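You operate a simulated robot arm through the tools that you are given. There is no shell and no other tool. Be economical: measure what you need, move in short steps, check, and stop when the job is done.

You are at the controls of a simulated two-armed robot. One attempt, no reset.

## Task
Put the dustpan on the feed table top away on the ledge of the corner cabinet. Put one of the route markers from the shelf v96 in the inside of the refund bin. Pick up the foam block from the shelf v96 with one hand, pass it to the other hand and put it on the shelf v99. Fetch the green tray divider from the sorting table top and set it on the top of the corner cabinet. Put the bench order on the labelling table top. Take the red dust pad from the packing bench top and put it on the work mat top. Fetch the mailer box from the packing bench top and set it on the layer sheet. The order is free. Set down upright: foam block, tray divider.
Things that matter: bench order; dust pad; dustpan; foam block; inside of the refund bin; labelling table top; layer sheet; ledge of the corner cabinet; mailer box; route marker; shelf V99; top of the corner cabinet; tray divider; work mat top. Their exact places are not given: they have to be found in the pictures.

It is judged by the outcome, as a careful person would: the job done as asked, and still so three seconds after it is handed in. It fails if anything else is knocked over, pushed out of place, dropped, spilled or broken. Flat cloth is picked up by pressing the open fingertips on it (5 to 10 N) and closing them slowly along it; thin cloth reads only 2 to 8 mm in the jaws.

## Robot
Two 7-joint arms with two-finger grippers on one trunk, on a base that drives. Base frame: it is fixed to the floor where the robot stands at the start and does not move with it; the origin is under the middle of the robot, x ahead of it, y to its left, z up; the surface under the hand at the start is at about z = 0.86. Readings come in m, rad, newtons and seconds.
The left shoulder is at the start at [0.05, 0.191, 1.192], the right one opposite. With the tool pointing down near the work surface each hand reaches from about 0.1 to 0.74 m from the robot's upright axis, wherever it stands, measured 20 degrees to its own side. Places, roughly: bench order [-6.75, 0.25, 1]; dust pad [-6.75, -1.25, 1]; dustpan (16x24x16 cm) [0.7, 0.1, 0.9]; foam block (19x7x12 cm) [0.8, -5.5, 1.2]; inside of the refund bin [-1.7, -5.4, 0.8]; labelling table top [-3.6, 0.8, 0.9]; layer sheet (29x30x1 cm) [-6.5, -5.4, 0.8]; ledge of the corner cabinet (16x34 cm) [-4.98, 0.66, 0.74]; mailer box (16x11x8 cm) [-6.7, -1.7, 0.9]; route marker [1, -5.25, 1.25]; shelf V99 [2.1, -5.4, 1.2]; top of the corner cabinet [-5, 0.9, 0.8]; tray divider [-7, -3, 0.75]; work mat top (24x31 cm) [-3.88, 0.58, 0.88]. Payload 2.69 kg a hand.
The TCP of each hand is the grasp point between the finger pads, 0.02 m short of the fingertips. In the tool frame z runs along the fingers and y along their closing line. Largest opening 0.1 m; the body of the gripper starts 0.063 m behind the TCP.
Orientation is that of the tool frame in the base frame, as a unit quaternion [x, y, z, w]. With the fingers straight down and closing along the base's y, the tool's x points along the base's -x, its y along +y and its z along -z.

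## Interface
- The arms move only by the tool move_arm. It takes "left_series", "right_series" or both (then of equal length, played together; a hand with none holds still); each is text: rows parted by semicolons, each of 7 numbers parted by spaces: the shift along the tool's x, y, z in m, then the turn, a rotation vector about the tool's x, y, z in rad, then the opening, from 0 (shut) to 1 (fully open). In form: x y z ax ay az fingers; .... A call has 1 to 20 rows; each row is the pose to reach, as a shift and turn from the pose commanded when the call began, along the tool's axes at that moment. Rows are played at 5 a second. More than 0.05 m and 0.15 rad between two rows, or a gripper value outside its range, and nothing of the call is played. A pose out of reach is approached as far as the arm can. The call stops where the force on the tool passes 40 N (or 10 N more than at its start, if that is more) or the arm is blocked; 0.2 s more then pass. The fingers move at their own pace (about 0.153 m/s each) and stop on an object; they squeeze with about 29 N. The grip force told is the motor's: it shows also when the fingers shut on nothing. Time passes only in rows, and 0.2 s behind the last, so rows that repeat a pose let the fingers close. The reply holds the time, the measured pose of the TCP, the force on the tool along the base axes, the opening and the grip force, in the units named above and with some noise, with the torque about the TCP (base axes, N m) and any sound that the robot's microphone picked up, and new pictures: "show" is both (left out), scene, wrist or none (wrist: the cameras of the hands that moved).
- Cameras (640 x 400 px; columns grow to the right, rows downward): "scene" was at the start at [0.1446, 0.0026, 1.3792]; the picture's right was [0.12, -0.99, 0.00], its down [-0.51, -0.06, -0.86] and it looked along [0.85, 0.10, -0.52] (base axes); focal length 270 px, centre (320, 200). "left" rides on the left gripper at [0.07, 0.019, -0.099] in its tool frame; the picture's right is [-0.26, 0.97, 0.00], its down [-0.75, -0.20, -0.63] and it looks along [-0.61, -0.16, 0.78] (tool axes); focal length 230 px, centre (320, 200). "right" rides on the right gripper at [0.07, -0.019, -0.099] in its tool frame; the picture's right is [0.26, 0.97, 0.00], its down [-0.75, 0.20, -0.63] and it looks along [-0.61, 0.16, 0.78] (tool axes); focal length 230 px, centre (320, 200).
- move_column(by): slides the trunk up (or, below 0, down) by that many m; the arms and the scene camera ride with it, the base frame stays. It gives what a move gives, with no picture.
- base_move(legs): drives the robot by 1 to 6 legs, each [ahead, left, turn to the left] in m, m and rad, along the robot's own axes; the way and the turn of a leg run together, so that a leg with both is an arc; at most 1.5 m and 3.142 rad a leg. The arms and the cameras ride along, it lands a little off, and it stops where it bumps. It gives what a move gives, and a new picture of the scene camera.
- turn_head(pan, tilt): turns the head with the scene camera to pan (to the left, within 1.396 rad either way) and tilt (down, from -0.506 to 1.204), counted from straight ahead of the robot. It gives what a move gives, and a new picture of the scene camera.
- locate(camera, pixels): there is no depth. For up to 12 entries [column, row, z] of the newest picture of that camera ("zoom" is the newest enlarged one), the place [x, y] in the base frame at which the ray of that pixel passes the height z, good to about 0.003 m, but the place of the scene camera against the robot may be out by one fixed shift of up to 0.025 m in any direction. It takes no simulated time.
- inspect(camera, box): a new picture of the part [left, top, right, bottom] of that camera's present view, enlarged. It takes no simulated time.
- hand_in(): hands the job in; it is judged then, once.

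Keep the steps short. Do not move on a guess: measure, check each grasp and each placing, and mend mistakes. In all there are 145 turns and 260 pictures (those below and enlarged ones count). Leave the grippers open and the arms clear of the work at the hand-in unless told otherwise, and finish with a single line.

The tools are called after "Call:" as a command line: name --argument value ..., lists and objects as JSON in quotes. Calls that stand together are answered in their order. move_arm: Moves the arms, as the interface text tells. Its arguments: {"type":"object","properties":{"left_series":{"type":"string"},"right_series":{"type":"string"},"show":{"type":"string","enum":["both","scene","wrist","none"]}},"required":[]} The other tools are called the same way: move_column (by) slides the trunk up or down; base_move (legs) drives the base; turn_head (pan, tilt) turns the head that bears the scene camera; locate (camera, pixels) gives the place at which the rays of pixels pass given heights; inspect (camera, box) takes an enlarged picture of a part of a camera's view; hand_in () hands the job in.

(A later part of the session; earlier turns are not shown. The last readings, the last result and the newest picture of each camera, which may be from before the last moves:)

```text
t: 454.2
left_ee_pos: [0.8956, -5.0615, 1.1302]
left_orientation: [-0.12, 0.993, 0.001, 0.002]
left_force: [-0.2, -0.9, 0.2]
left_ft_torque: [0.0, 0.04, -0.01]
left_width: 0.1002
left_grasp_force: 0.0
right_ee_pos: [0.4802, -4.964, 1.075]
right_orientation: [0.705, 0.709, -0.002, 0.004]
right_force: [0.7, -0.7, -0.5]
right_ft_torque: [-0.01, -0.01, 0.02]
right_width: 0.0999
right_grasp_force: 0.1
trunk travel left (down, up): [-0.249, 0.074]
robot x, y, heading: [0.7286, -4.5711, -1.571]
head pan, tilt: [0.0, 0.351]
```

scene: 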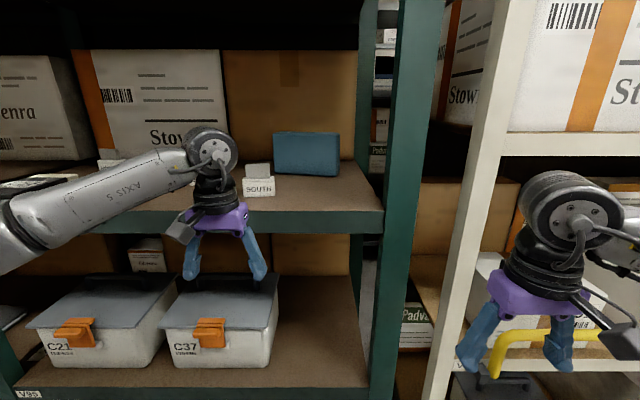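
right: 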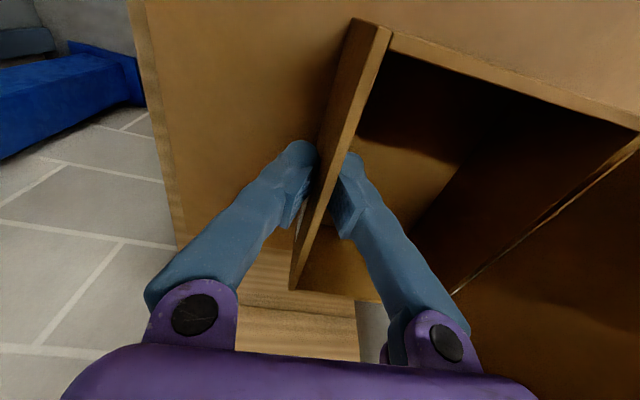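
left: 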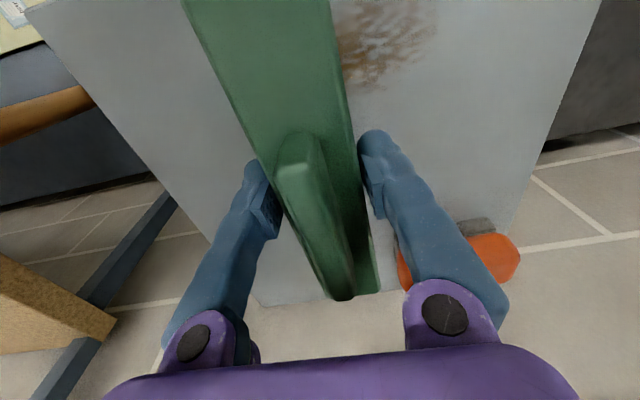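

The left hand turns this way freely. I raise the trunk, lift the left hand above the block's height, tuck the right hand, and drive close to the shelf.

Call:
move_column --by 0.07

Call:
move_arm --left_series "0 0 -0.03 0 0 0.1 1; 0 0 -0.07 0 0 0.2 1; 0 0 -0.11 0 0 0.3 1; 0 0 -0.15 0 0 0.4 1; 0 0 -0.17 0 0 0.49 1; 0 0 -0.19 0 0 0.49 1" --right_series "0.03 0 -0.02 0 0 0 1; 0.06 0 -0.04 0 0 0 1; 0.09 0 -0.06 0 0 0 1; 0.12 0 -0.08 0 0 0 1; 0.15 0 -0.1 0 0 0 1; 0.17 0 -0.1 0 0 0 1" --show "none"

Call:
base_move --legs '[[0.2, -0.08, 0], [0.12, 0, 0]]'

Call:
inspect --camera "left" --box '[0, 0, 640, 400]'

```text
t: 455.3
left_ee_pos: [0.8957, -5.0624, 1.1998]
left_orientation: [-0.119, 0.993, 0.001, 0.003]
left_force: [-0.1, -0.4, 0.8]
left_ft_torque: [-0.02, 0.02, 0.02]
left_width: 0.1
left_grasp_force: 0.1
right_ee_pos: [0.4795, -4.9637, 1.1438]
right_orientation: [0.705, 0.709, -0.002, 0.004]
right_force: [0.0, -0.2, 0.4]
right_ft_torque: [-0.02, -0.03, -0.01]
right_width: 0.1
right_grasp_force: 0.0
trunk travel left (down, up): [-0.319, 0.004]
robot x, y, heading: [0.7326, -4.5701, -1.57]
head pan, tilt: [0.0, 0.351]
```

```text
t: 456.7
left_ee_pos: [0.8937, -5.0642, 1.3906]
left_orientation: [0.126, 0.992, 0.001, 0.001]
left_force: [-0.9, 0.3, 0.1]
left_ft_torque: [0.01, -0.03, -0.02]
left_width: 0.1
left_grasp_force: 0.0
right_ee_pos: [0.4777, -4.7933, 1.2432]
right_orientation: [0.706, 0.708, -0.003, 0.004]
right_force: [-0.5, 0.1, -0.1]
right_ft_torque: [0.01, -0.02, -0.02]
right_width: 0.1001
right_grasp_force: 0.1
trunk travel left (down, up): [-0.319, 0.004]
robot x, y, heading: [0.7324, -4.5687, -1.568]
head pan, tilt: [0.0, 0.351]
```

```text
t: 459.0
left_ee_pos: [0.8171, -5.3132, 1.3884]
left_orientation: [0.124, 0.992, 0.003, 0.002]
left_force: [-0.3, -0.5, -0.7]
left_ft_torque: [-0.01, 0.02, -0.01]
left_width: 0.0998
left_grasp_force: 0.1
right_ee_pos: [0.3999, -5.0458, 1.2437]
right_orientation: [0.704, 0.71, -0.002, 0.003]
right_force: [0.1, -0.2, -1.3]
right_ft_torque: [0.01, 0.02, 0.0]
right_width: 0.1
right_grasp_force: 0.1
trunk travel left (down, up): [-0.319, 0.004]
robot x, y, heading: [0.6574, -4.8215, -1.562]
head pan, tilt: [0.0, 0.351]
stopped in leg 2: the robot was blocked; the commanded pose is now the measured one
```

scene: 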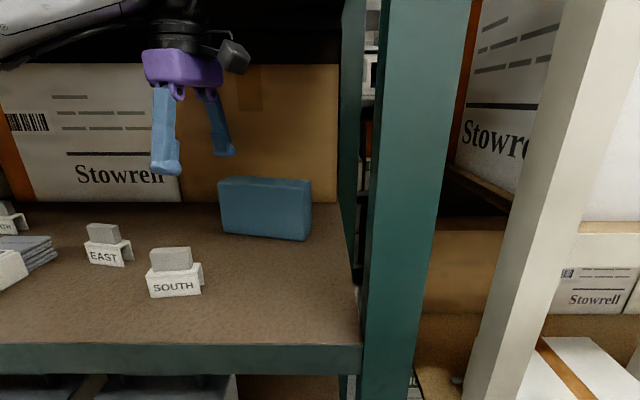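

```text
1.00 times, centred on (320, 200) of left (not enlarged: the box is as wide or as high as the picture)
```

zoom: 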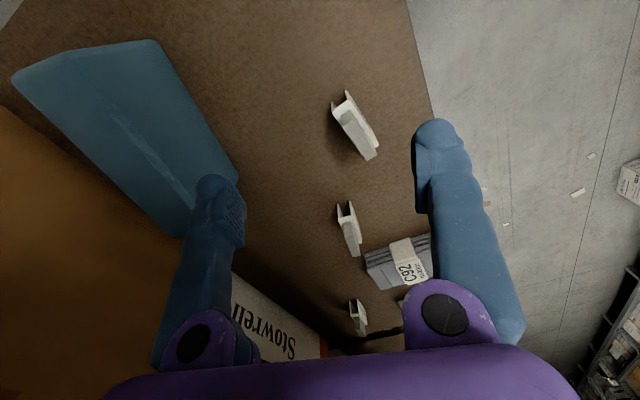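

I locate the block's top corners in that wrist view (as zoom) and the scene.

Call:
locate --camera "zoom" --pixels '[[15, 76, 1.31], [152, 40, 1.31], [239, 182, 1.31], [185, 236, 1.31], [15, 76, 1.29], [152, 40, 1.29], [239, 182, 1.29], [355, 125, 1.25], [345, 228, 1.25]]'

Call:
locate --camera "scene" --pixels '[[222, 235, 1.19], [302, 241, 1.19], [218, 180, 1.31], [311, 181, 1.31], [176, 297, 1.19], [122, 264, 1.19], [360, 347, 1.19]]'

```text
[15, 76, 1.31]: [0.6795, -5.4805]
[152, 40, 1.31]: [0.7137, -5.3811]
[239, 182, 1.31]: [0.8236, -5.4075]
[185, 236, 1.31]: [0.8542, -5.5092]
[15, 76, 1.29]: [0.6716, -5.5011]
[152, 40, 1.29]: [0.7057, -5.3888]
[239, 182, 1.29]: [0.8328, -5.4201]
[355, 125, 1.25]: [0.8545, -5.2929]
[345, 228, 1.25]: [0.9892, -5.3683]
```

```text
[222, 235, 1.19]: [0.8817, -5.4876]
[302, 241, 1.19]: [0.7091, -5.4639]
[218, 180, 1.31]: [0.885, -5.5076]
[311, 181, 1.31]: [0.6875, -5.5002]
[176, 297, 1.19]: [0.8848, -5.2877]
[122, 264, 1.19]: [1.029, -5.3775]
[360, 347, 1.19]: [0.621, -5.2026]
```

Block: front edge y ≈ -5.45, yawed -14°, centre ≈ (0.775, -5.49), top ≈ 1.315. I move the hand over it at z ≈ 1.365.

Call:
move_arm --left_series "0 -0.045 0 0 0 0 1; 0 -0.09 0 0 0 0 1; -0.003 -0.135 0 0 0 0 1; -0.003 -0.182 0.02 0 0 0 1; -0.003 -0.182 0.022 0 0 0 1" --show "both"

```text
refused: row 4 steps farther than a row can; nothing moved
```

Call:
move_arm --left_series "0 -0.045 0 0 0 0 1; 0 -0.09 0 0 0 0 1; -0.003 -0.135 0.005 0 0 0 1; -0.003 -0.178 0.015 0 0 0 1; -0.003 -0.182 0.022 0 0 0 1; -0.003 -0.182 0.022 0 0 0 1" --show "both"

```text
t: 460.4
left_ee_pos: [0.7743, -5.431, 1.3512]
left_orientation: [0.123, 0.992, 0.001, 0.002]
left_force: [0.1, -0.7, -0.2]
left_ft_torque: [0.0, 0.0, -0.01]
left_width: 0.0999
left_grasp_force: 0.0
left hand out of reach, approached as far as the arm can: row 3, 4, 5, 6
right_ee_pos: [0.4004, -5.0455, 1.2433]
right_orientation: [0.704, 0.71, -0.003, 0.003]
right_force: [0.3, -0.2, 0.5]
right_ft_torque: [0.02, 0.01, -0.01]
right_width: 0.0997
right_grasp_force: 0.1
trunk travel left (down, up): [-0.319, 0.004]
robot x, y, heading: [0.6521, -4.8191, -1.567]
head pan, tilt: [0.0, 0.351]
```

scene: 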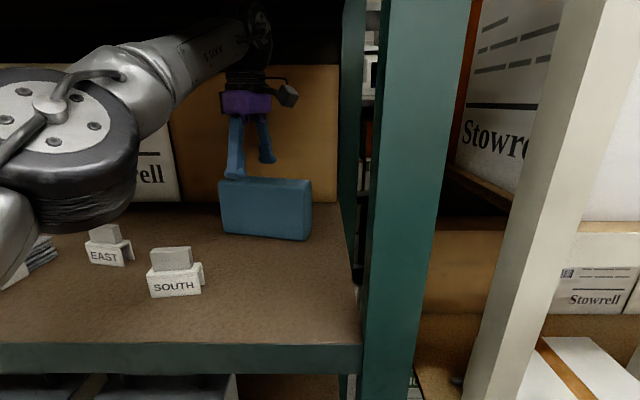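
left: 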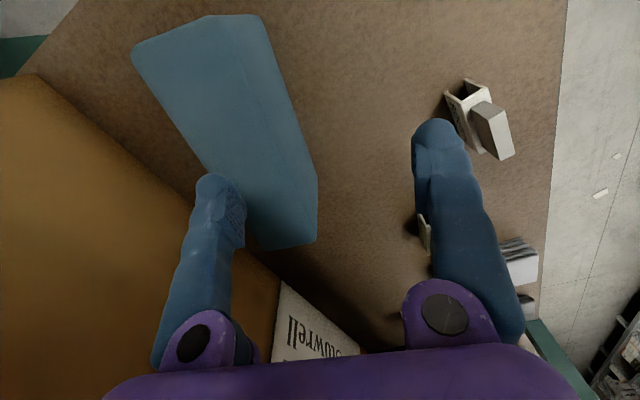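

The hand falls 6 cm short. Turning the base right by 0.45 rad brings the left shoulder forward. I retract, shift left, turn, and restore the hand's orientation.

Call:
move_arm --left_series "0 0.045 -0.02 0 0 0 1; 0 0.09 -0.03 0 0 0 1; 0 0.135 -0.03 0 0 0 1; 0 0.18 -0.03 0 0 0 1; 0 0.225 -0.03 0 0 0 1; 0 0.27 -0.03 0 0 0 1; 0 0.3 -0.03 0 0 0 1" --show "none"

Call:
base_move --legs '[[0, 0.255, 0], [0, 0, -0.45], [0.04, 0, 0]]'

Call:
move_arm --left_series "0 0 0 0 0 -0.14 1; 0 0 0 0 0 -0.28 1; 0 0 0 0 0 -0.42 1; 0 0 0 0 0 -0.45 1" --show "wrist"

```text
t: 462.0
left_ee_pos: [0.8476, -5.1405, 1.3806]
left_orientation: [0.123, 0.992, 0.0, 0.002]
left_force: [-0.7, 0.2, 0.0]
left_ft_torque: [-0.01, 0.02, 0.01]
left_width: 0.1
left_grasp_force: 0.0
right_ee_pos: [0.4002, -5.0448, 1.2434]
right_orientation: [0.704, 0.71, -0.002, 0.004]
right_force: [-0.6, -0.3, -0.8]
right_ft_torque: [-0.03, 0.01, -0.01]
right_width: 0.0999
right_grasp_force: 0.0
trunk travel left (down, up): [-0.319, 0.004]
robot x, y, heading: [0.6543, -4.8208, -1.566]
head pan, tilt: [0.0, 0.351]
```

```text
t: 463.5
left_ee_pos: [0.8943, -5.1388, 1.3812]
left_orientation: [0.127, 0.992, 0.001, 0.002]
left_force: [-0.6, 0.0, 0.3]
left_ft_torque: [-0.01, 0.01, 0.01]
left_width: 0.1
left_grasp_force: 0.0
right_ee_pos: [0.4483, -5.0399, 1.2434]
right_orientation: [0.707, 0.707, -0.002, 0.004]
right_force: [-0.5, -0.2, -0.4]
right_ft_torque: [-0.02, 0.03, 0.04]
right_width: 0.0999
right_grasp_force: 0.1
trunk travel left (down, up): [-0.319, 0.004]
robot x, y, heading: [0.701, -4.8124, -1.57]
head pan, tilt: [0.0, 0.351]
stopped in leg 1: the robot was blocked; the commanded pose is now the measured one
```

scene: 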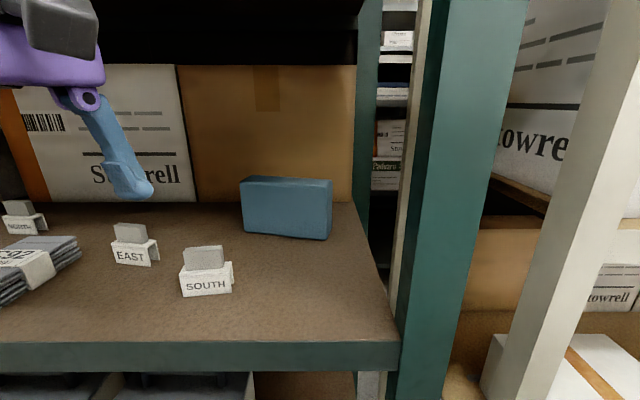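

```text
t: 464.5
left_ee_pos: [0.8947, -5.1389, 1.3806]
left_orientation: [-0.098, 0.995, 0.001, 0.003]
left_force: [0.2, 0.6, 0.2]
left_ft_torque: [0.03, -0.03, -0.03]
left_width: 0.1001
left_grasp_force: 0.1
right_ee_pos: [0.448, -5.0394, 1.2432]
right_orientation: [0.707, 0.708, -0.001, 0.004]
right_force: [0.5, 0.5, 0.0]
right_ft_torque: [0.0, -0.03, -0.02]
right_width: 0.1001
right_grasp_force: 0.0
trunk travel left (down, up): [-0.319, 0.004]
robot x, y, heading: [0.7014, -4.8129, -1.573]
head pan, tilt: [0.0, 0.351]
```

left: 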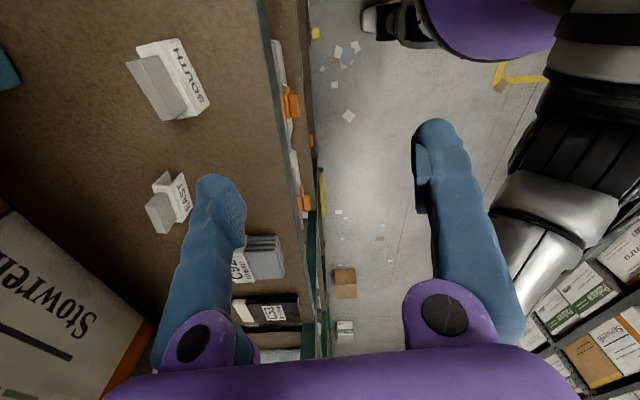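

Probably the base was rubbing the shelf front. I back off 6 cm, then strafe, turn and re-approach.

Call:
base_move --legs '[[-0.08, 0, 0], [0, 0.2, 0], [0, 0, -0.45], [0.09, 0, 0]]'

```text
t: 469.4
left_ee_pos: [0.9118, -5.1475, 1.3805]
left_orientation: [0.122, 0.993, 0.002, 0.005]
left_force: [-0.7, -0.1, 0.4]
left_ft_torque: [-0.02, -0.01, -0.02]
left_width: 0.1001
left_grasp_force: 0.1
right_ee_pos: [0.5526, -4.8659, 1.2406]
right_orientation: [0.845, 0.535, -0.002, 0.005]
right_force: [-0.7, 0.2, -1.5]
right_ft_torque: [-0.01, -0.07, -0.02]
right_width: 0.0998
right_grasp_force: 0.0
trunk travel left (down, up): [-0.319, 0.004]
robot x, y, heading: [0.8762, -4.7696, -2.015]
head pan, tilt: [0.0, 0.351]
stopped in leg 4: the robot was blocked; the commanded pose is now the measured one
```

scene: 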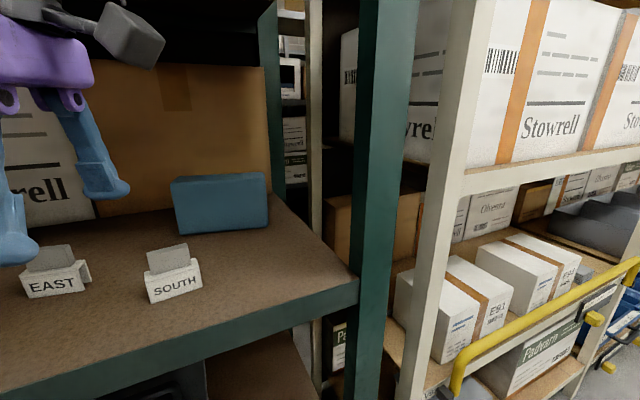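

Reach analysis: the shoulder must be right in front of the block. I back off slightly, shift 0.25 m to the right, re-approach, then move the hand over the block at z ≈ 1.345.

Call:
base_move --legs '[[-0.06, 0, 0], [0.1075, -0.226, 0], [0.05, 0.02, 0]]'

Call:
move_arm --left_series "-0.036 0.009 0 0 0 0 1; -0.071 0.018 0 0 0 0 1; -0.082 -0.026 0 0 0 0 1; -0.093 -0.071 0 0 0 0 1; -0.105 -0.115 0 0 0 0 1; -0.116 -0.159 0 0 0 0 1; -0.127 -0.204 0.01 0 0 0 1; -0.138 -0.246 0.02 0 0 0 1; -0.1495 -0.285 0.035 0 0 0 1; -0.1495 -0.285 0.035 0 0 0 1" --show "wrist"

```text
t: 473.1
left_ee_pos: [0.69, -5.1489, 1.381]
left_orientation: [0.118, 0.993, 0.002, 0.003]
left_force: [-0.6, -0.5, 0.1]
left_ft_torque: [0.04, -0.04, -0.01]
left_width: 0.0997
left_grasp_force: 0.1
right_ee_pos: [0.328, -4.8699, 1.242]
right_orientation: [0.842, 0.539, -0.002, 0.004]
right_force: [-0.5, -0.3, -0.7]
right_ft_torque: [0.04, -0.01, -0.01]
right_width: 0.1003
right_grasp_force: 0.0
trunk travel left (down, up): [-0.319, 0.004]
robot x, y, heading: [0.6503, -4.7727, -2.007]
head pan, tilt: [0.0, 0.351]
```

scene: 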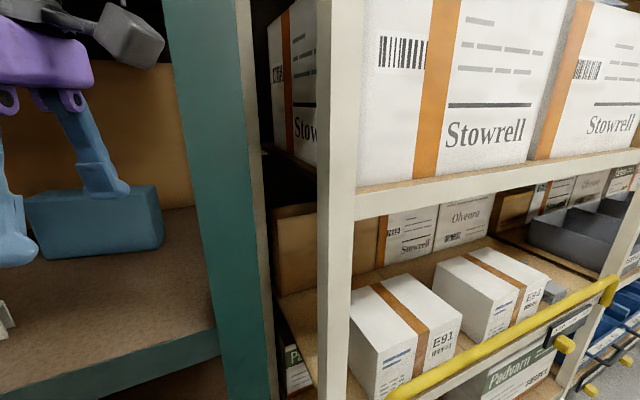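

```text
t: 475.3
left_ee_pos: [0.7693, -5.4617, 1.3454]
left_orientation: [0.119, 0.993, 0.001, 0.002]
left_force: [1.4, 0.8, -0.1]
left_ft_torque: [-0.01, 0.03, 0.0]
left_width: 0.1
left_grasp_force: 0.1
right_ee_pos: [0.3281, -4.8684, 1.2427]
right_orientation: [0.843, 0.538, -0.003, 0.004]
right_force: [0.7, 1.0, 0.6]
right_ft_torque: [-0.01, 0.0, -0.02]
right_width: 0.1
right_grasp_force: 0.1
trunk travel left (down, up): [-0.319, 0.004]
robot x, y, heading: [0.6493, -4.7757, -2.009]
head pan, tilt: [0.0, 0.351]
```

left: 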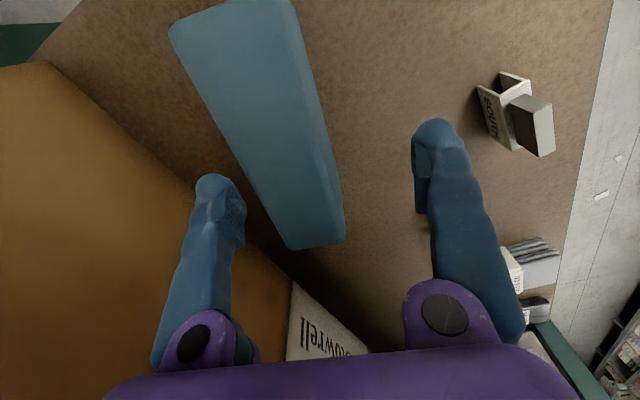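

Nearly straddling; the block centre is still 2.8 cm further. I nudge the base 3 cm forward and look.

Call:
base_move --legs '[[0.026, 0.012, 0]]'

Call:
inspect --camera "left" --box '[0, 0, 640, 400]'

```text
t: 476.1
left_ee_pos: [0.769, -5.4897, 1.3452]
left_orientation: [0.119, 0.993, 0.001, 0.004]
left_force: [-0.9, 0.0, 0.3]
left_ft_torque: [0.01, -0.03, 0.01]
left_width: 0.0998
left_grasp_force: 0.1
right_ee_pos: [0.3274, -4.8969, 1.2427]
right_orientation: [0.843, 0.538, -0.003, 0.004]
right_force: [-0.2, 0.4, -0.4]
right_ft_torque: [0.01, 0.0, 0.0]
right_width: 0.1
right_grasp_force: 0.1
trunk travel left (down, up): [-0.319, 0.004]
robot x, y, heading: [0.6488, -4.8009, -2.007]
head pan, tilt: [0.0, 0.351]
```

scene: 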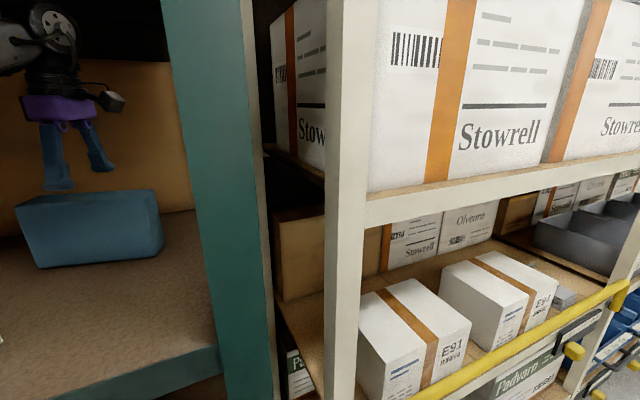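

```text
1.00 times, centred on (320, 200) of left (not enlarged: the box is as wide or as high as the picture)
```

zoom: 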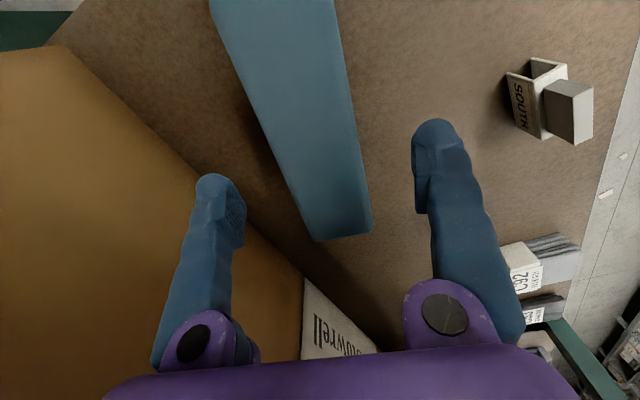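

Well centred. In one sequence: descend, close, lift, then draw the block back over the markers at greater height.

Call:
move_arm --left_series "0 0 0.03 0 0 0 1; 0 0 0.062 0 0 0 1; 0 0 0.062 0 0 0 0.5; 0 0 0.062 0 0 0 0; 0 0 0.062 0 0 0 0; 0 0 0.062 0 0 0 0; 0 0 0.03 0 0 0 0; 0 0 0 0 0 0 0; 0 0.038 -0.02 0 0 0 0; 0 0.075 -0.045 0 0 0 0; 0 0.11 -0.075 0 0 0 0; 0 0.15 -0.075 0 0 0 0; 0 0.195 -0.075 0 0 0 0; 0 0.24 -0.075 0 0 0 0; 0 0.285 -0.075 0 0 0 0; 0 0.33 -0.075 0 0 0 0" --show "both"

```text
t: 479.6
left_ee_pos: [0.8161, -5.1892, 1.389]
left_orientation: [0.113, 0.993, 0.015, 0.003]
left_force: [0.6, -0.1, -0.7]
left_ft_torque: [0.03, -0.02, 0.02]
left_width: 0.062
left_grasp_force: 29.2
left hand out of reach, approached as far as the arm can: row 15, 16
right_ee_pos: [0.3316, -4.9067, 1.243]
right_orientation: [0.842, 0.539, -0.002, -0.002]
right_force: [0.1, 0.9, -0.3]
right_ft_torque: [-0.02, 0.0, 0.01]
right_width: 0.1001
right_grasp_force: 0.0
trunk travel left (down, up): [-0.319, 0.004]
robot x, y, heading: [0.6483, -4.8032, -2.005]
head pan, tilt: [0.0, 0.351]
```

scene: 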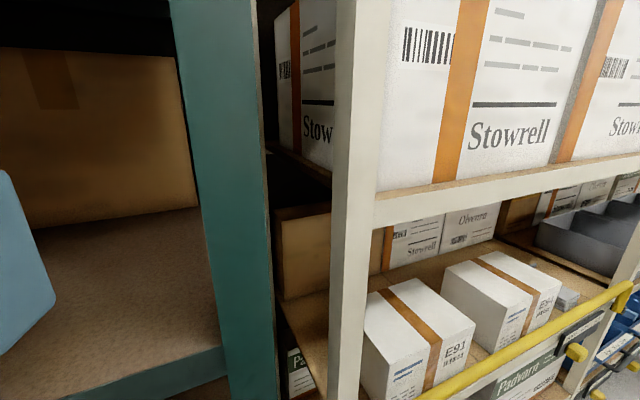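
left: 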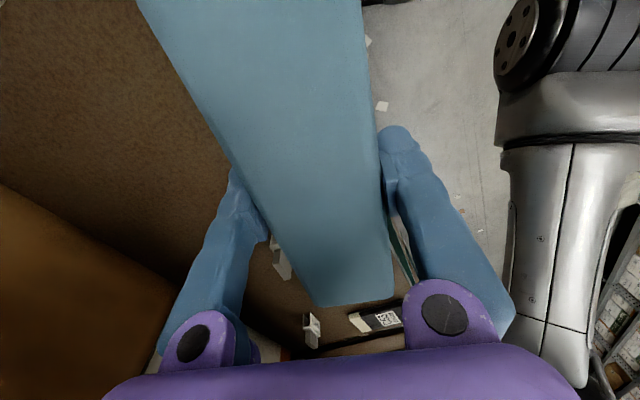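

The block is held (62 mm). I back out, turn to face along the aisle (+x) with free room, bring the block in front with its length pointing ahead, and pitch the right hand forward for the hand-over.

Call:
base_move --legs '[[-0.2, 0, 0], [0, 0, 2.0]]'

Call:
move_arm --left_series "0.028 -0.017 0.008 0 0 0.135 0; 0.056 -0.034 0.016 0 0 0.27 0; 0.084 -0.051 0.024 0 0 0.405 0; 0.112 -0.068 0.032 0 0 0.54 0; 0.14 -0.085 0.04 0 0 0.675 0; 0.168 -0.102 0.048 0 0 0.81 0; 0.196 -0.119 0.056 0 0 0.945 0; 0.224 -0.136 0.064 0 0 1.08 0; 0.252 -0.153 0.072 0 0 1.215 0; 0.28 -0.17 0.08 0 0 1.35 0; 0.308 -0.187 0.09 0 0 1.485 0; 0.336 -0.204 0.1 0 0 1.62 0; 0.362 -0.217 0.109 0 0 1.755 0; 0.362 -0.217 0.109 0 0 1.755 0" --right_series "-0.005 0.01 -0.002 0 -0.06 0 1; -0.01 0.02 -0.004 0 -0.12 0 1; -0.015 0.03 -0.006 0 -0.18 0 1; -0.02 0.04 -0.008 0 -0.24 0 1; -0.025 0.05 -0.01 0 -0.3 0 1; -0.03 0.06 -0.012 0 -0.36 0 1; -0.035 0.07 -0.014 0 -0.42 0 1; -0.04 0.08 -0.016 0 -0.48 0 1; -0.045 0.09 -0.017 0 -0.54 0 1; -0.05 0.1 -0.017 0 -0.6 0 1; -0.055 0.11 -0.017 0 -0.66 0 1; -0.06 0.12 -0.017 0 -0.72 0 1; -0.065 0.12 -0.017 0 -0.8 0 1; -0.07 0.12 -0.017 0 -0.8 0 1" --show "both"

```text
t: 484.1
left_ee_pos: [1.1367, -4.5932, 1.3984]
left_orientation: [-0.473, 0.881, 0.0, 0.001]
left_force: [0.4, -0.4, -0.3]
left_ft_torque: [0.04, 0.0, -0.02]
left_width: 0.0617
left_grasp_force: 28.9
right_ee_pos: [0.7015, -4.9562, 1.2457]
right_orientation: [0.403, 0.915, 0.002, 0.011]
right_force: [-0.5, -0.7, -0.9]
right_ft_torque: [0.02, 0.0, -0.02]
right_width: 0.0999
right_grasp_force: 0.1
trunk travel left (down, up): [-0.319, 0.004]
robot x, y, heading: [0.7322, -4.6201, -0.791]
head pan, tilt: [0.0, 0.351]
stopped in leg 2: the robot was blocked; the commanded pose is now the measured one
```

scene: 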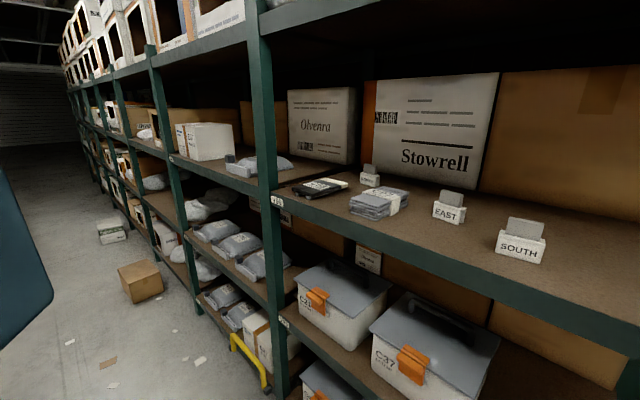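

```text
t: 487.1
left_ee_pos: [1.1225, -5.0166, 1.2853]
left_orientation: [0.375, 0.927, 0.002, -0.002]
left_force: [0.5, -0.7, 0.1]
left_ft_torque: [0.02, 0.03, 0.0]
left_width: 0.0619
left_grasp_force: 29.5
right_ee_pos: [0.8653, -4.9264, 1.2796]
right_orientation: [0.367, 0.843, -0.152, 0.363]
right_force: [0.1, -0.3, -0.2]
right_ft_torque: [0.03, -0.04, 0.01]
right_width: 0.0998
right_grasp_force: 0.1
right hand out of reach, approached as far as the arm can: row 6, 7, 8, 9, 10, 11, 12, 13, 14
trunk travel left (down, up): [-0.319, 0.004]
robot x, y, heading: [0.7308, -4.6211, -0.789]
head pan, tilt: [0.0, 0.351]
```

scene: 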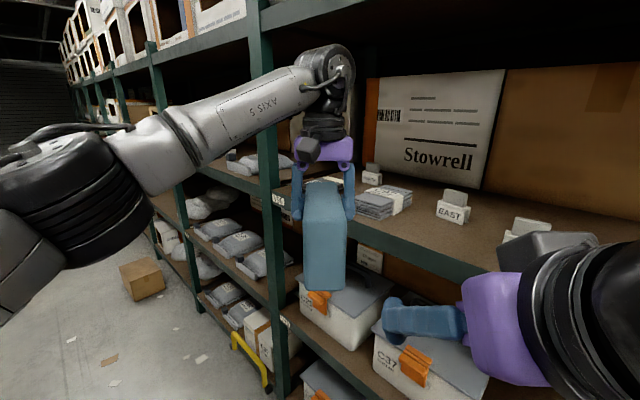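
right: 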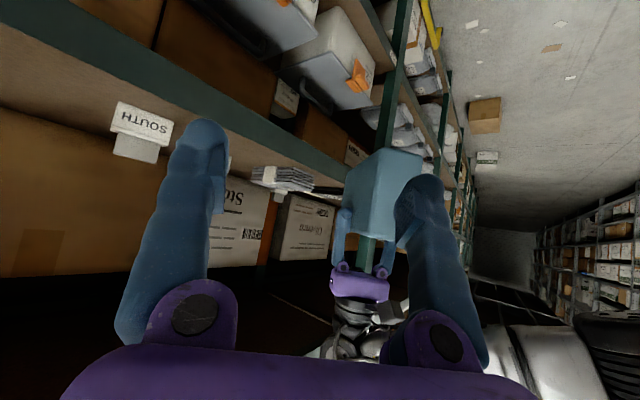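
left: 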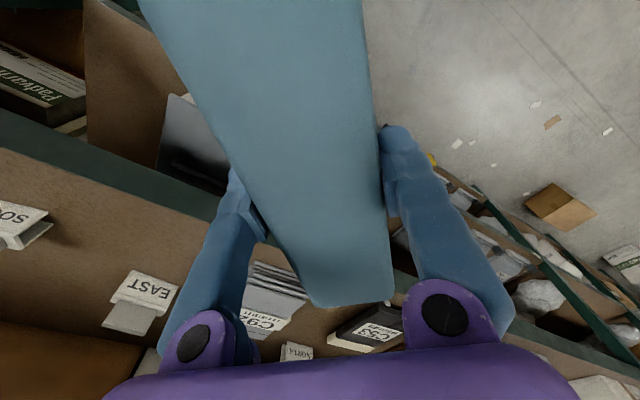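

The turn stopped early but the geometry is good: block points ahead, right hand pitched forward. I move the right hand left and then forward around the near end of the block.

Call:
move_arm --right_series "0 0.04 0 0 0 0 1; 0 0.08 0 0 0 0 1; 0 0.12 0 0 0 0 1; -0.025 0.12 0.032 0 0 0 1; -0.05 0.12 0.063 0 0 0 1; -0.08 0.12 0.1 0 0 0 1; -0.11 0.12 0.139 0 0 0 1; -0.11 0.12 0.139 0 0 0 1" --show "both"

```text
t: 488.9
left_ee_pos: [1.1237, -5.0159, 1.2872]
left_orientation: [0.374, 0.927, 0.001, -0.003]
left_force: [0.3, -0.1, -0.2]
left_ft_torque: [0.0, -0.01, 0.04]
left_width: 0.062
left_grasp_force: 28.5
right_ee_pos: [1.0711, -4.9745, 1.2666]
right_orientation: [0.367, 0.842, -0.153, 0.364]
right_force: [0.1, -0.7, -0.9]
right_ft_torque: [0.01, -0.02, -0.02]
right_width: 0.1
right_grasp_force: 0.1
trunk travel left (down, up): [-0.319, 0.004]
robot x, y, heading: [0.7324, -4.6205, -0.785]
head pan, tilt: [0.0, 0.351]
```

scene: 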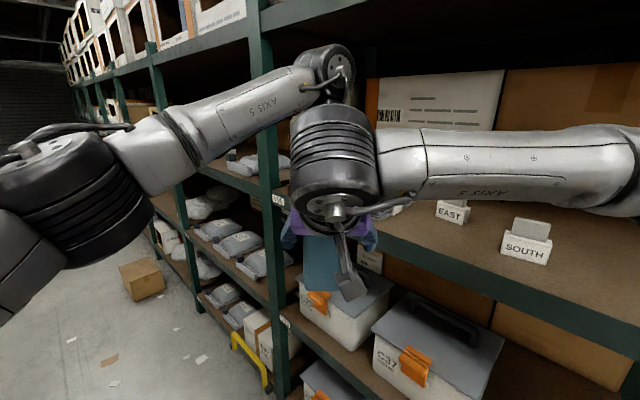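
right: 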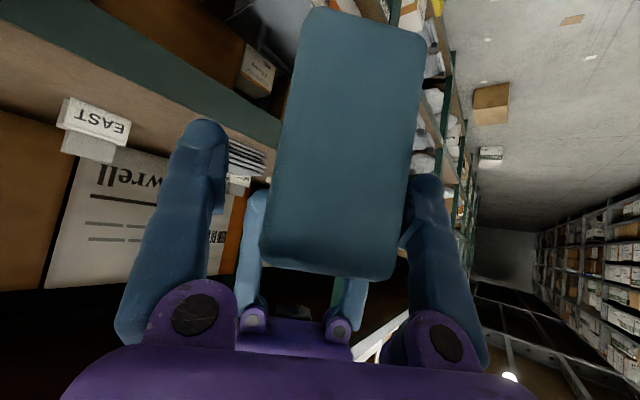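

Straddled; slightly off to one side. I centre 1 cm, close the right hand, then open the left and raise it clear.

Call:
move_arm --right_series "0 0.01 0 0 0 0 1; 0 0.01 0 0 0 0 0.6; 0 0.01 0 0 0 0 0; 0 0.01 0 0 0 0 0; 0 0.01 0 0 0 0 0; 0 0.01 0 0 0 0 0; 0 0.01 0 0 0 0 0; 0 0.01 0 0 0 0 0; 0 0.01 0 0 0 0 0; 0 0.01 0 0 0 0 0; 0 0.01 0 0 0 0 0; 0 0.01 0 0 0 0 0" --left_series "0 0 0 0 0 0 0; 0 0 0 0 0 0 0; 0 0 0 0 0 0 0; 0 0 0 0 0 0 0; 0 0 0 0 0 0 0; 0 0 0 0 0 0 0.8; 0 0 0 0 0 0 1; 0 0 0 0 0 0 1; 0 0 -0.03 0 0 0 1; 0 0 -0.07 0 0 0 1; 0 0 -0.11 0 0 0 1; 0 0 -0.14 0 0 0 1" --show "both"

```text
t: 491.5
left_ee_pos: [1.1053, -4.9966, 1.3956]
left_orientation: [0.374, 0.927, 0.001, -0.003]
left_force: [0.3, 0.5, -1.2]
left_ft_torque: [0.02, -0.03, -0.02]
left_width: 0.1002
left_grasp_force: 0.1
left hand out of reach, approached as far as the arm can: row 11, 12
right_ee_pos: [1.0775, -4.9664, 1.2652]
right_orientation: [0.367, 0.843, -0.152, 0.363]
right_force: [-0.2, -0.1, -0.2]
right_ft_torque: [0.01, 0.02, -0.02]
right_width: 0.0622
right_grasp_force: 29.0
trunk travel left (down, up): [-0.319, 0.004]
robot x, y, heading: [0.7322, -4.6219, -0.783]
head pan, tilt: [0.0, 0.351]
```

scene: 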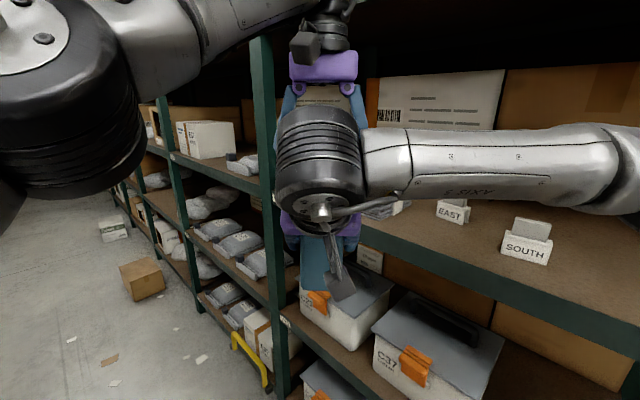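
right: 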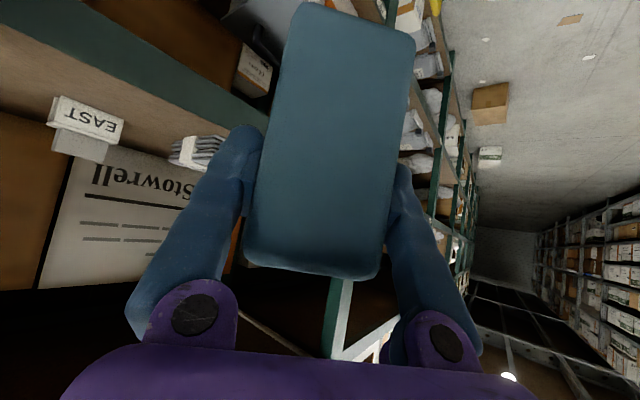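
left: 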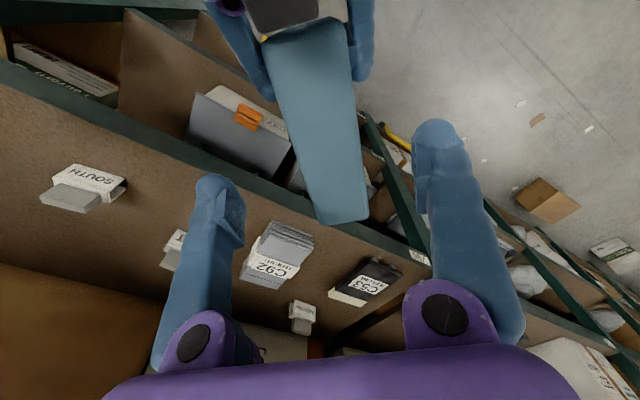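

Hand-over done: the right hand holds the block. I raise it, move along the aisle toward shelf V99 and face it.

Call:
move_arm --right_series "-0.03 0 -0.028 0 0 0 0; -0.058 0 -0.056 0 0 0 0; -0.086 0 -0.084 0 0 0 0; -0.086 0 -0.084 0 0 0 0" --left_series "0.04 0 0 0 0 0 1; 0.08 0.03 0 0 0 0 1; 0.12 0.06 0 0 0 0 1; 0.15 0.09 0 0 0 0 1" --show "none"

Call:
base_move --legs '[[0.33, 0.395, 0], [0.33, 0.395, 0], [0, 0, -0.788]]'

Call:
turn_head --pan 0.15 --tilt 0.5

```text
t: 492.2
left_ee_pos: [1.0742, -4.9216, 1.4033]
left_orientation: [0.362, 0.932, -0.016, 0.001]
left_force: [1.1, -1.0, 0.1]
left_ft_torque: [-0.02, 0.04, 0.05]
left_width: 0.1002
left_grasp_force: 0.1
right_ee_pos: [1.0785, -4.9558, 1.3401]
right_orientation: [0.358, 0.849, -0.149, 0.358]
right_force: [-1.2, 0.8, -1.0]
right_ft_torque: [0.01, -0.04, -0.05]
right_width: 0.0622
right_grasp_force: 29.3
trunk travel left (down, up): [-0.319, 0.004]
robot x, y, heading: [0.7317, -4.6148, -0.78]
head pan, tilt: [0.0, 0.351]
stopped in row 3 (left hand): the force on the tool passed its limit at 67 N (the readings are from after the stop); the commanded pose is now the measured one
```

```text
t: 502.0
left_ee_pos: [1.8028, -4.9776, 1.4038]
left_orientation: [0.691, 0.723, -0.016, -0.004]
left_force: [-0.3, -3.3, 3.6]
left_ft_torque: [-0.03, 0.16, 0.23]
left_width: 0.1
left_grasp_force: 0.2
right_ee_pos: [1.7828, -5.0043, 1.3408]
right_orientation: [0.656, 0.648, -0.273, 0.274]
right_force: [-0.1, 4.1, -2.7]
right_ft_torque: [-0.25, -0.11, -0.18]
right_width: 0.0624
right_grasp_force: 29.3
trunk travel left (down, up): [-0.319, 0.004]
robot x, y, heading: [1.7798, -4.5243, -1.57]
head pan, tilt: [0.0, 0.351]
```

scene: 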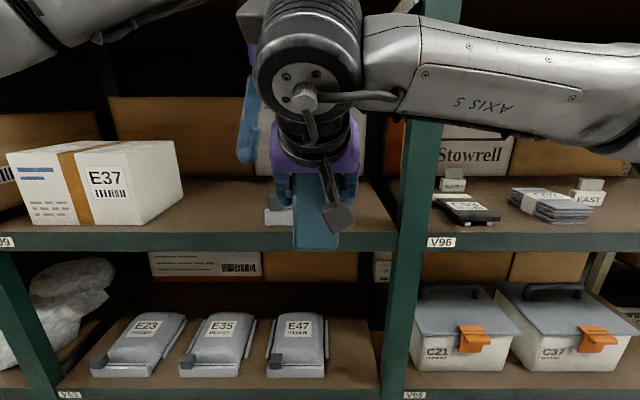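

```text
t: 502.7
left_ee_pos: [1.8021, -4.9786, 1.4022]
left_orientation: [0.691, 0.722, -0.015, -0.005]
left_force: [0.2, -0.4, 0.1]
left_ft_torque: [-0.02, 0.04, 0.02]
left_width: 0.1002
left_grasp_force: 0.1
right_ee_pos: [1.7816, -5.0049, 1.341]
right_orientation: [0.656, 0.649, -0.272, 0.273]
right_force: [-0.5, 1.4, -1.3]
right_ft_torque: [-0.02, 0.02, -0.02]
right_width: 0.0623
right_grasp_force: 28.9
trunk travel left (down, up): [-0.319, 0.004]
robot x, y, heading: [1.7772, -4.5241, -1.57]
head pan, tilt: [0.15, 0.499]
```

scene: 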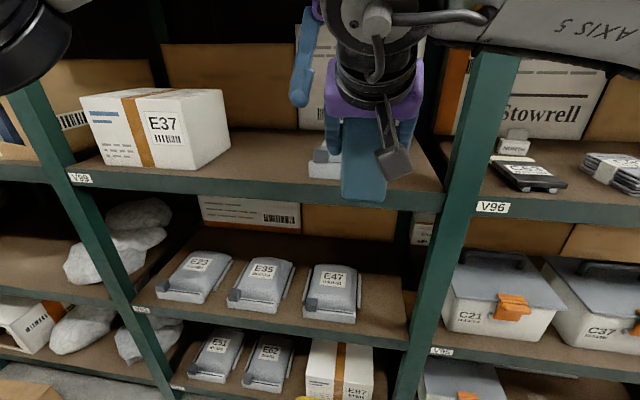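

V99 bay is ahead: E37 box on the left, a grey item near (325,162). I measure the free gap between.

Call:
locate --camera "scene" --pixels '[[229, 145, 1.19], [155, 168, 1.19], [310, 177, 1.19], [270, 165, 1.19], [270, 186, 1.19], [270, 135, 1.19], [345, 200, 1.25]]'

Call:
move_arm --left_series "-0.02 0.04 0 0 0 0 1; -0.02 0.08 0 0 0 0 1; -0.02 0.12 0 0 0 0 1; -0.02 0.16 0 0 0 0 1; 0 0.2 0 0 0 0 1; 0.03 0.22 0 0 0 0 1" --show "scene"

```text
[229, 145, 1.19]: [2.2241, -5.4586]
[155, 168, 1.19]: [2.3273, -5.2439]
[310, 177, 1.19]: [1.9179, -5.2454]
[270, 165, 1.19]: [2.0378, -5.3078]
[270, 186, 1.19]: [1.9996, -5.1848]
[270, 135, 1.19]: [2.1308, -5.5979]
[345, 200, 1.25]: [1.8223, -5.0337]
```

```text
t: 503.0
left_ee_pos: [1.8149, -4.9809, 1.4023]
left_orientation: [0.701, 0.713, -0.017, -0.009]
left_force: [-1.3, -0.4, -0.4]
left_ft_torque: [0.01, -0.03, 0.04]
left_width: 0.1002
left_grasp_force: 0.1
right_ee_pos: [1.7898, -5.004, 1.3392]
right_orientation: [0.649, 0.655, -0.272, 0.276]
right_force: [1.2, 0.8, -0.4]
right_ft_torque: [0.0, 0.15, -0.06]
right_width: 0.0619
right_grasp_force: 29.1
trunk travel left (down, up): [-0.319, 0.004]
robot x, y, heading: [1.7726, -4.5269, -1.565]
head pan, tilt: [0.15, 0.499]
stopped in row 1 (left hand): the force on the tool passed its limit at 62 N (the readings are from after the stop); the commanded pose is now the measured one
```

scene: 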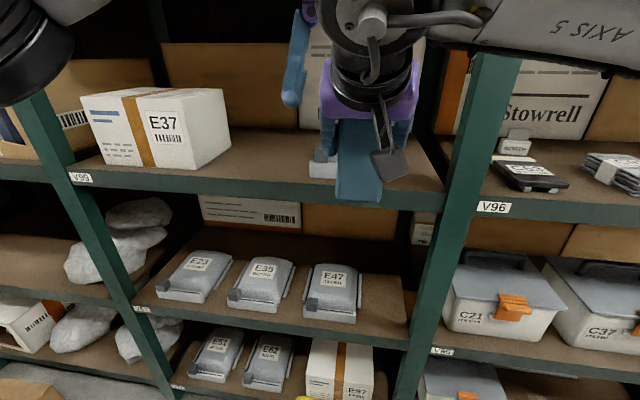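

The left fingers are straddling the right wrist. I free the left hand by moving it ahead first, then left and back.

Call:
move_arm --left_series "-0.04 0 0 0 0 0 1; -0.08 0 -0.01 0 0 0 1; -0.12 0 -0.02 0 0 0 1; -0.14 0.02 -0.03 0 0 0 1; -0.14 0.06 -0.03 0 0 0 1; -0.14 0.1 -0.03 0 0 0 1; -0.14 0.14 -0.03 0 0 0 1; -0.12 0.18 -0.03 0 0 0 1; -0.09 0.21 -0.03 0 0 0 1; -0.05 0.24 -0.03 0 0 0 1; -0.01 0.27 -0.03 0 0 0 1; 0.02 0.3 -0.03 0 0 0 1; 0.04 0.33 -0.03 0 0 0 1" --show "scene"

```text
t: 505.8
left_ee_pos: [2.1442, -4.9346, 1.4202]
left_orientation: [0.702, 0.712, -0.017, -0.009]
left_force: [-0.1, 1.6, 0.0]
left_ft_torque: [-0.02, 0.01, -0.03]
left_width: 0.1
left_grasp_force: 0.1
left hand out of reach, approached as far as the arm can: row 3, 4, 5, 6, 7
right_ee_pos: [1.7892, -5.0026, 1.341]
right_orientation: [0.649, 0.654, -0.272, 0.277]
right_force: [0.2, 0.1, -0.6]
right_ft_torque: [0.01, 0.04, 0.0]
right_width: 0.0621
right_grasp_force: 28.6
trunk travel left (down, up): [-0.319, 0.004]
robot x, y, heading: [1.7719, -4.5222, -1.572]
head pan, tilt: [0.15, 0.499]
```

scene: 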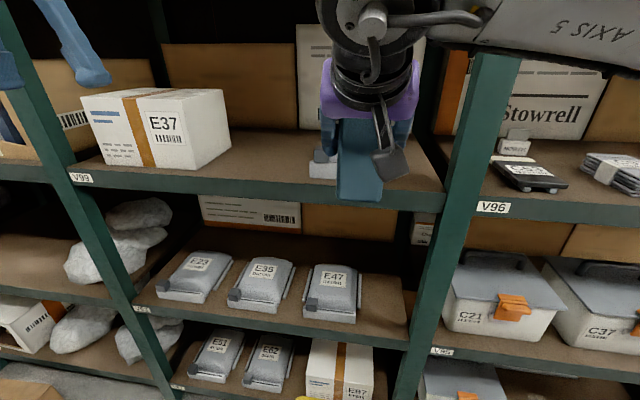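

Free. I shift the right hand left 0.15 m, move the base left 0.13 m, then ahead 0.25 m to bring the block over V99.

Call:
move_arm --right_series "0 0.04 0 0 0 0 0; 0 0.08 0 0 0 0 0; 0 0.12 0 0 0 0 0; 0 0.15 0 0 0 0 0; 0 0.15 0 0 0 0 0" --show "none"

Call:
base_move --legs '[[0, 0.13, 0], [0.25, 0, 0]]'

Call:
inspect --camera "right" --box '[0, 0, 640, 400]'

```text
t: 507.0
left_ee_pos: [2.1434, -4.9363, 1.4206]
left_orientation: [0.701, 0.713, -0.016, -0.008]
left_force: [-0.3, 0.3, 0.1]
left_ft_torque: [0.02, -0.05, -0.03]
left_width: 0.0999
left_grasp_force: 0.1
right_ee_pos: [1.9363, -5.004, 1.3415]
right_orientation: [0.65, 0.654, -0.271, 0.277]
right_force: [0.2, -0.3, -0.7]
right_ft_torque: [0.0, -0.02, 0.0]
right_width: 0.0621
right_grasp_force: 29.0
trunk travel left (down, up): [-0.319, 0.004]
robot x, y, heading: [1.7777, -4.522, -1.563]
head pan, tilt: [0.15, 0.499]
```

```text
t: 510.5
left_ee_pos: [2.2809, -5.1666, 1.4261]
left_orientation: [0.702, 0.712, -0.022, -0.003]
left_force: [0.2, -0.3, -0.3]
left_ft_torque: [-0.03, -0.02, -0.02]
left_width: 0.0999
left_grasp_force: 0.1
right_ee_pos: [2.0778, -5.2406, 1.3463]
right_orientation: [0.645, 0.657, -0.273, 0.281]
right_force: [0.2, 0.9, -0.5]
right_ft_torque: [0.02, 0.01, 0.0]
right_width: 0.062
right_grasp_force: 29.0
trunk travel left (down, up): [-0.319, 0.004]
robot x, y, heading: [1.9061, -4.7731, -1.559]
head pan, tilt: [0.15, 0.499]
stopped in leg 2: the robot was blocked; the commanded pose is now the measured one
```

scene: 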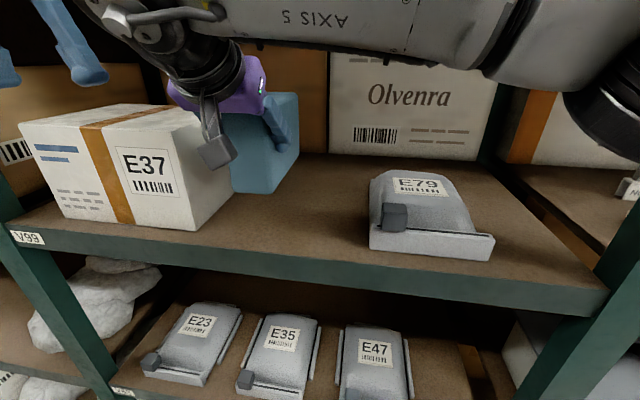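

```text
1.00 times, centred on (320, 200) of right (not enlarged: the box is as wide or as high as the picture)
```

zoom: 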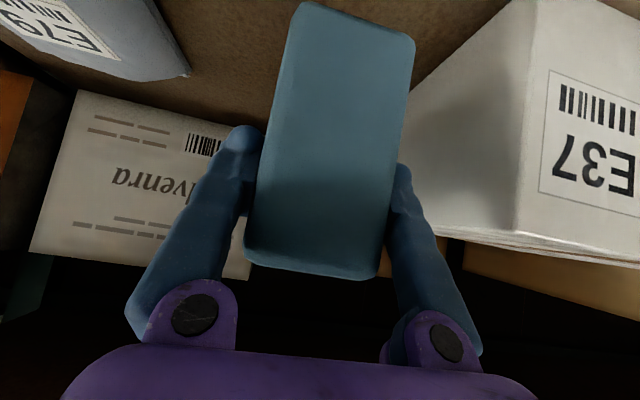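

E37 is close on the left, so I shift the block right 0.10 m, ahead 0.04 m, then lower by 7.5 cm.

Call:
move_arm --right_series "0 -0.04 0 0 0 0 0; 0 -0.08 0 0 0 0 0; -0.014 -0.1 0.0145 0 0 0 0; -0.028 -0.1 0.029 0 0 0 0; -0.0137 -0.1 0.043 0 0 0 0; 0.0007 -0.1 0.057 0 0 0 0; 0.015 -0.1 0.071 0 0 0 0; 0.0255 -0.1 0.081 0 0 0 0; 0.0255 -0.1 0.081 0 0 0 0" --show "scene"

```text
t: 512.5
left_ee_pos: [2.281, -5.166, 1.4261]
left_orientation: [0.702, 0.712, -0.023, -0.004]
left_force: [0.6, -0.7, 0.1]
left_ft_torque: [-0.01, 0.05, -0.01]
left_width: 0.1001
left_grasp_force: 0.1
right_ee_pos: [1.9772, -5.283, 1.2724]
right_orientation: [0.645, 0.655, -0.275, 0.281]
right_force: [0.3, -0.4, -1.5]
right_ft_torque: [0.05, -0.03, 0.03]
right_width: 0.062
right_grasp_force: 28.9
trunk travel left (down, up): [-0.319, 0.004]
robot x, y, heading: [1.9076, -4.7805, -1.563]
head pan, tilt: [0.15, 0.499]
```

scene: 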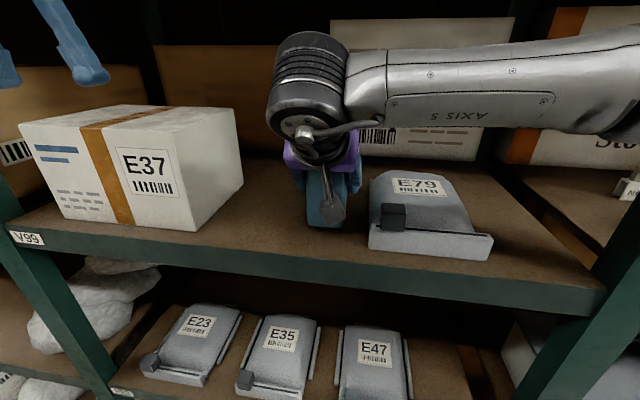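

Lined up. I shift 3 cm left of E79, lower 1.6 cm to contact, open moderately, and withdraw along the fingers.

Call:
move_arm --right_series "0 0.03 0 0 0 0 0; 0.0057 0.03 0.0056 0 0 0 0; 0.0115 0.03 0.011 0 0 0 0; 0.0115 0.03 0.011 0 0 0 0; 0.0115 0.03 0.011 0 0 0 0.75; 0.0115 0.03 0.011 0 0 0 0.88; 0.0115 0.03 0.011 0 0 0 0.88; 0.0115 0.03 -0.02 0 0 0 0.88; 0.0115 0.03 -0.06 0 0 0 0.88; 0.0115 0.03 -0.1 0 0 0 0.88; 0.0115 0.03 -0.14 0 0 0 0.88; 0.0115 0.03 -0.18 0 0 0 1" --show "both"

```text
t: 515.1
left_ee_pos: [2.2819, -5.1669, 1.427]
left_orientation: [0.702, 0.712, -0.023, -0.003]
left_force: [-0.5, -0.2, -0.1]
left_ft_torque: [-0.02, 0.01, 0.02]
left_width: 0.1001
left_grasp_force: 0.1
right_ee_pos: [2.0028, -5.1427, 1.3897]
right_orientation: [0.645, 0.655, -0.275, 0.281]
right_force: [0.3, 0.2, 0.4]
right_ft_torque: [-0.04, -0.01, 0.03]
right_width: 0.1
right_grasp_force: 0.1
trunk travel left (down, up): [-0.319, 0.004]
robot x, y, heading: [1.9097, -4.7756, -1.559]
head pan, tilt: [0.15, 0.499]
```

scene: 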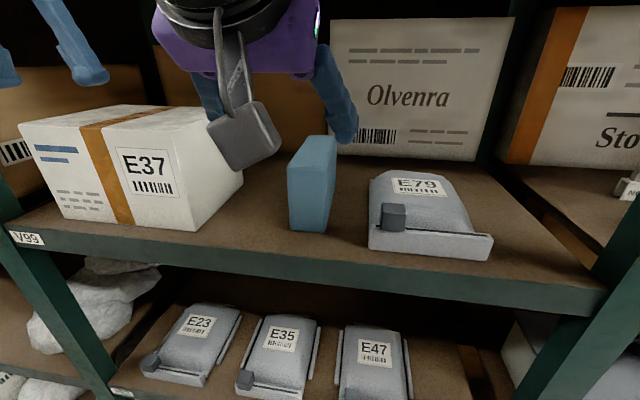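
right: 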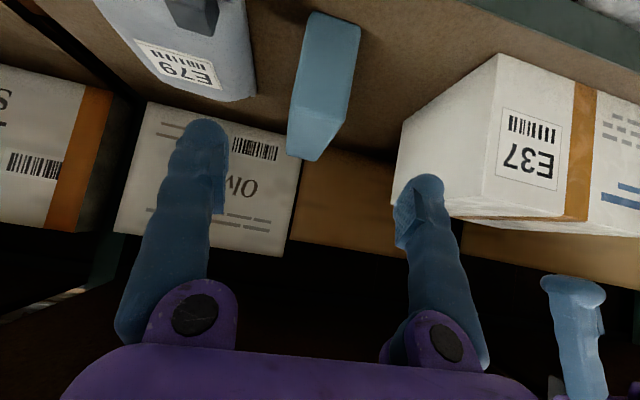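

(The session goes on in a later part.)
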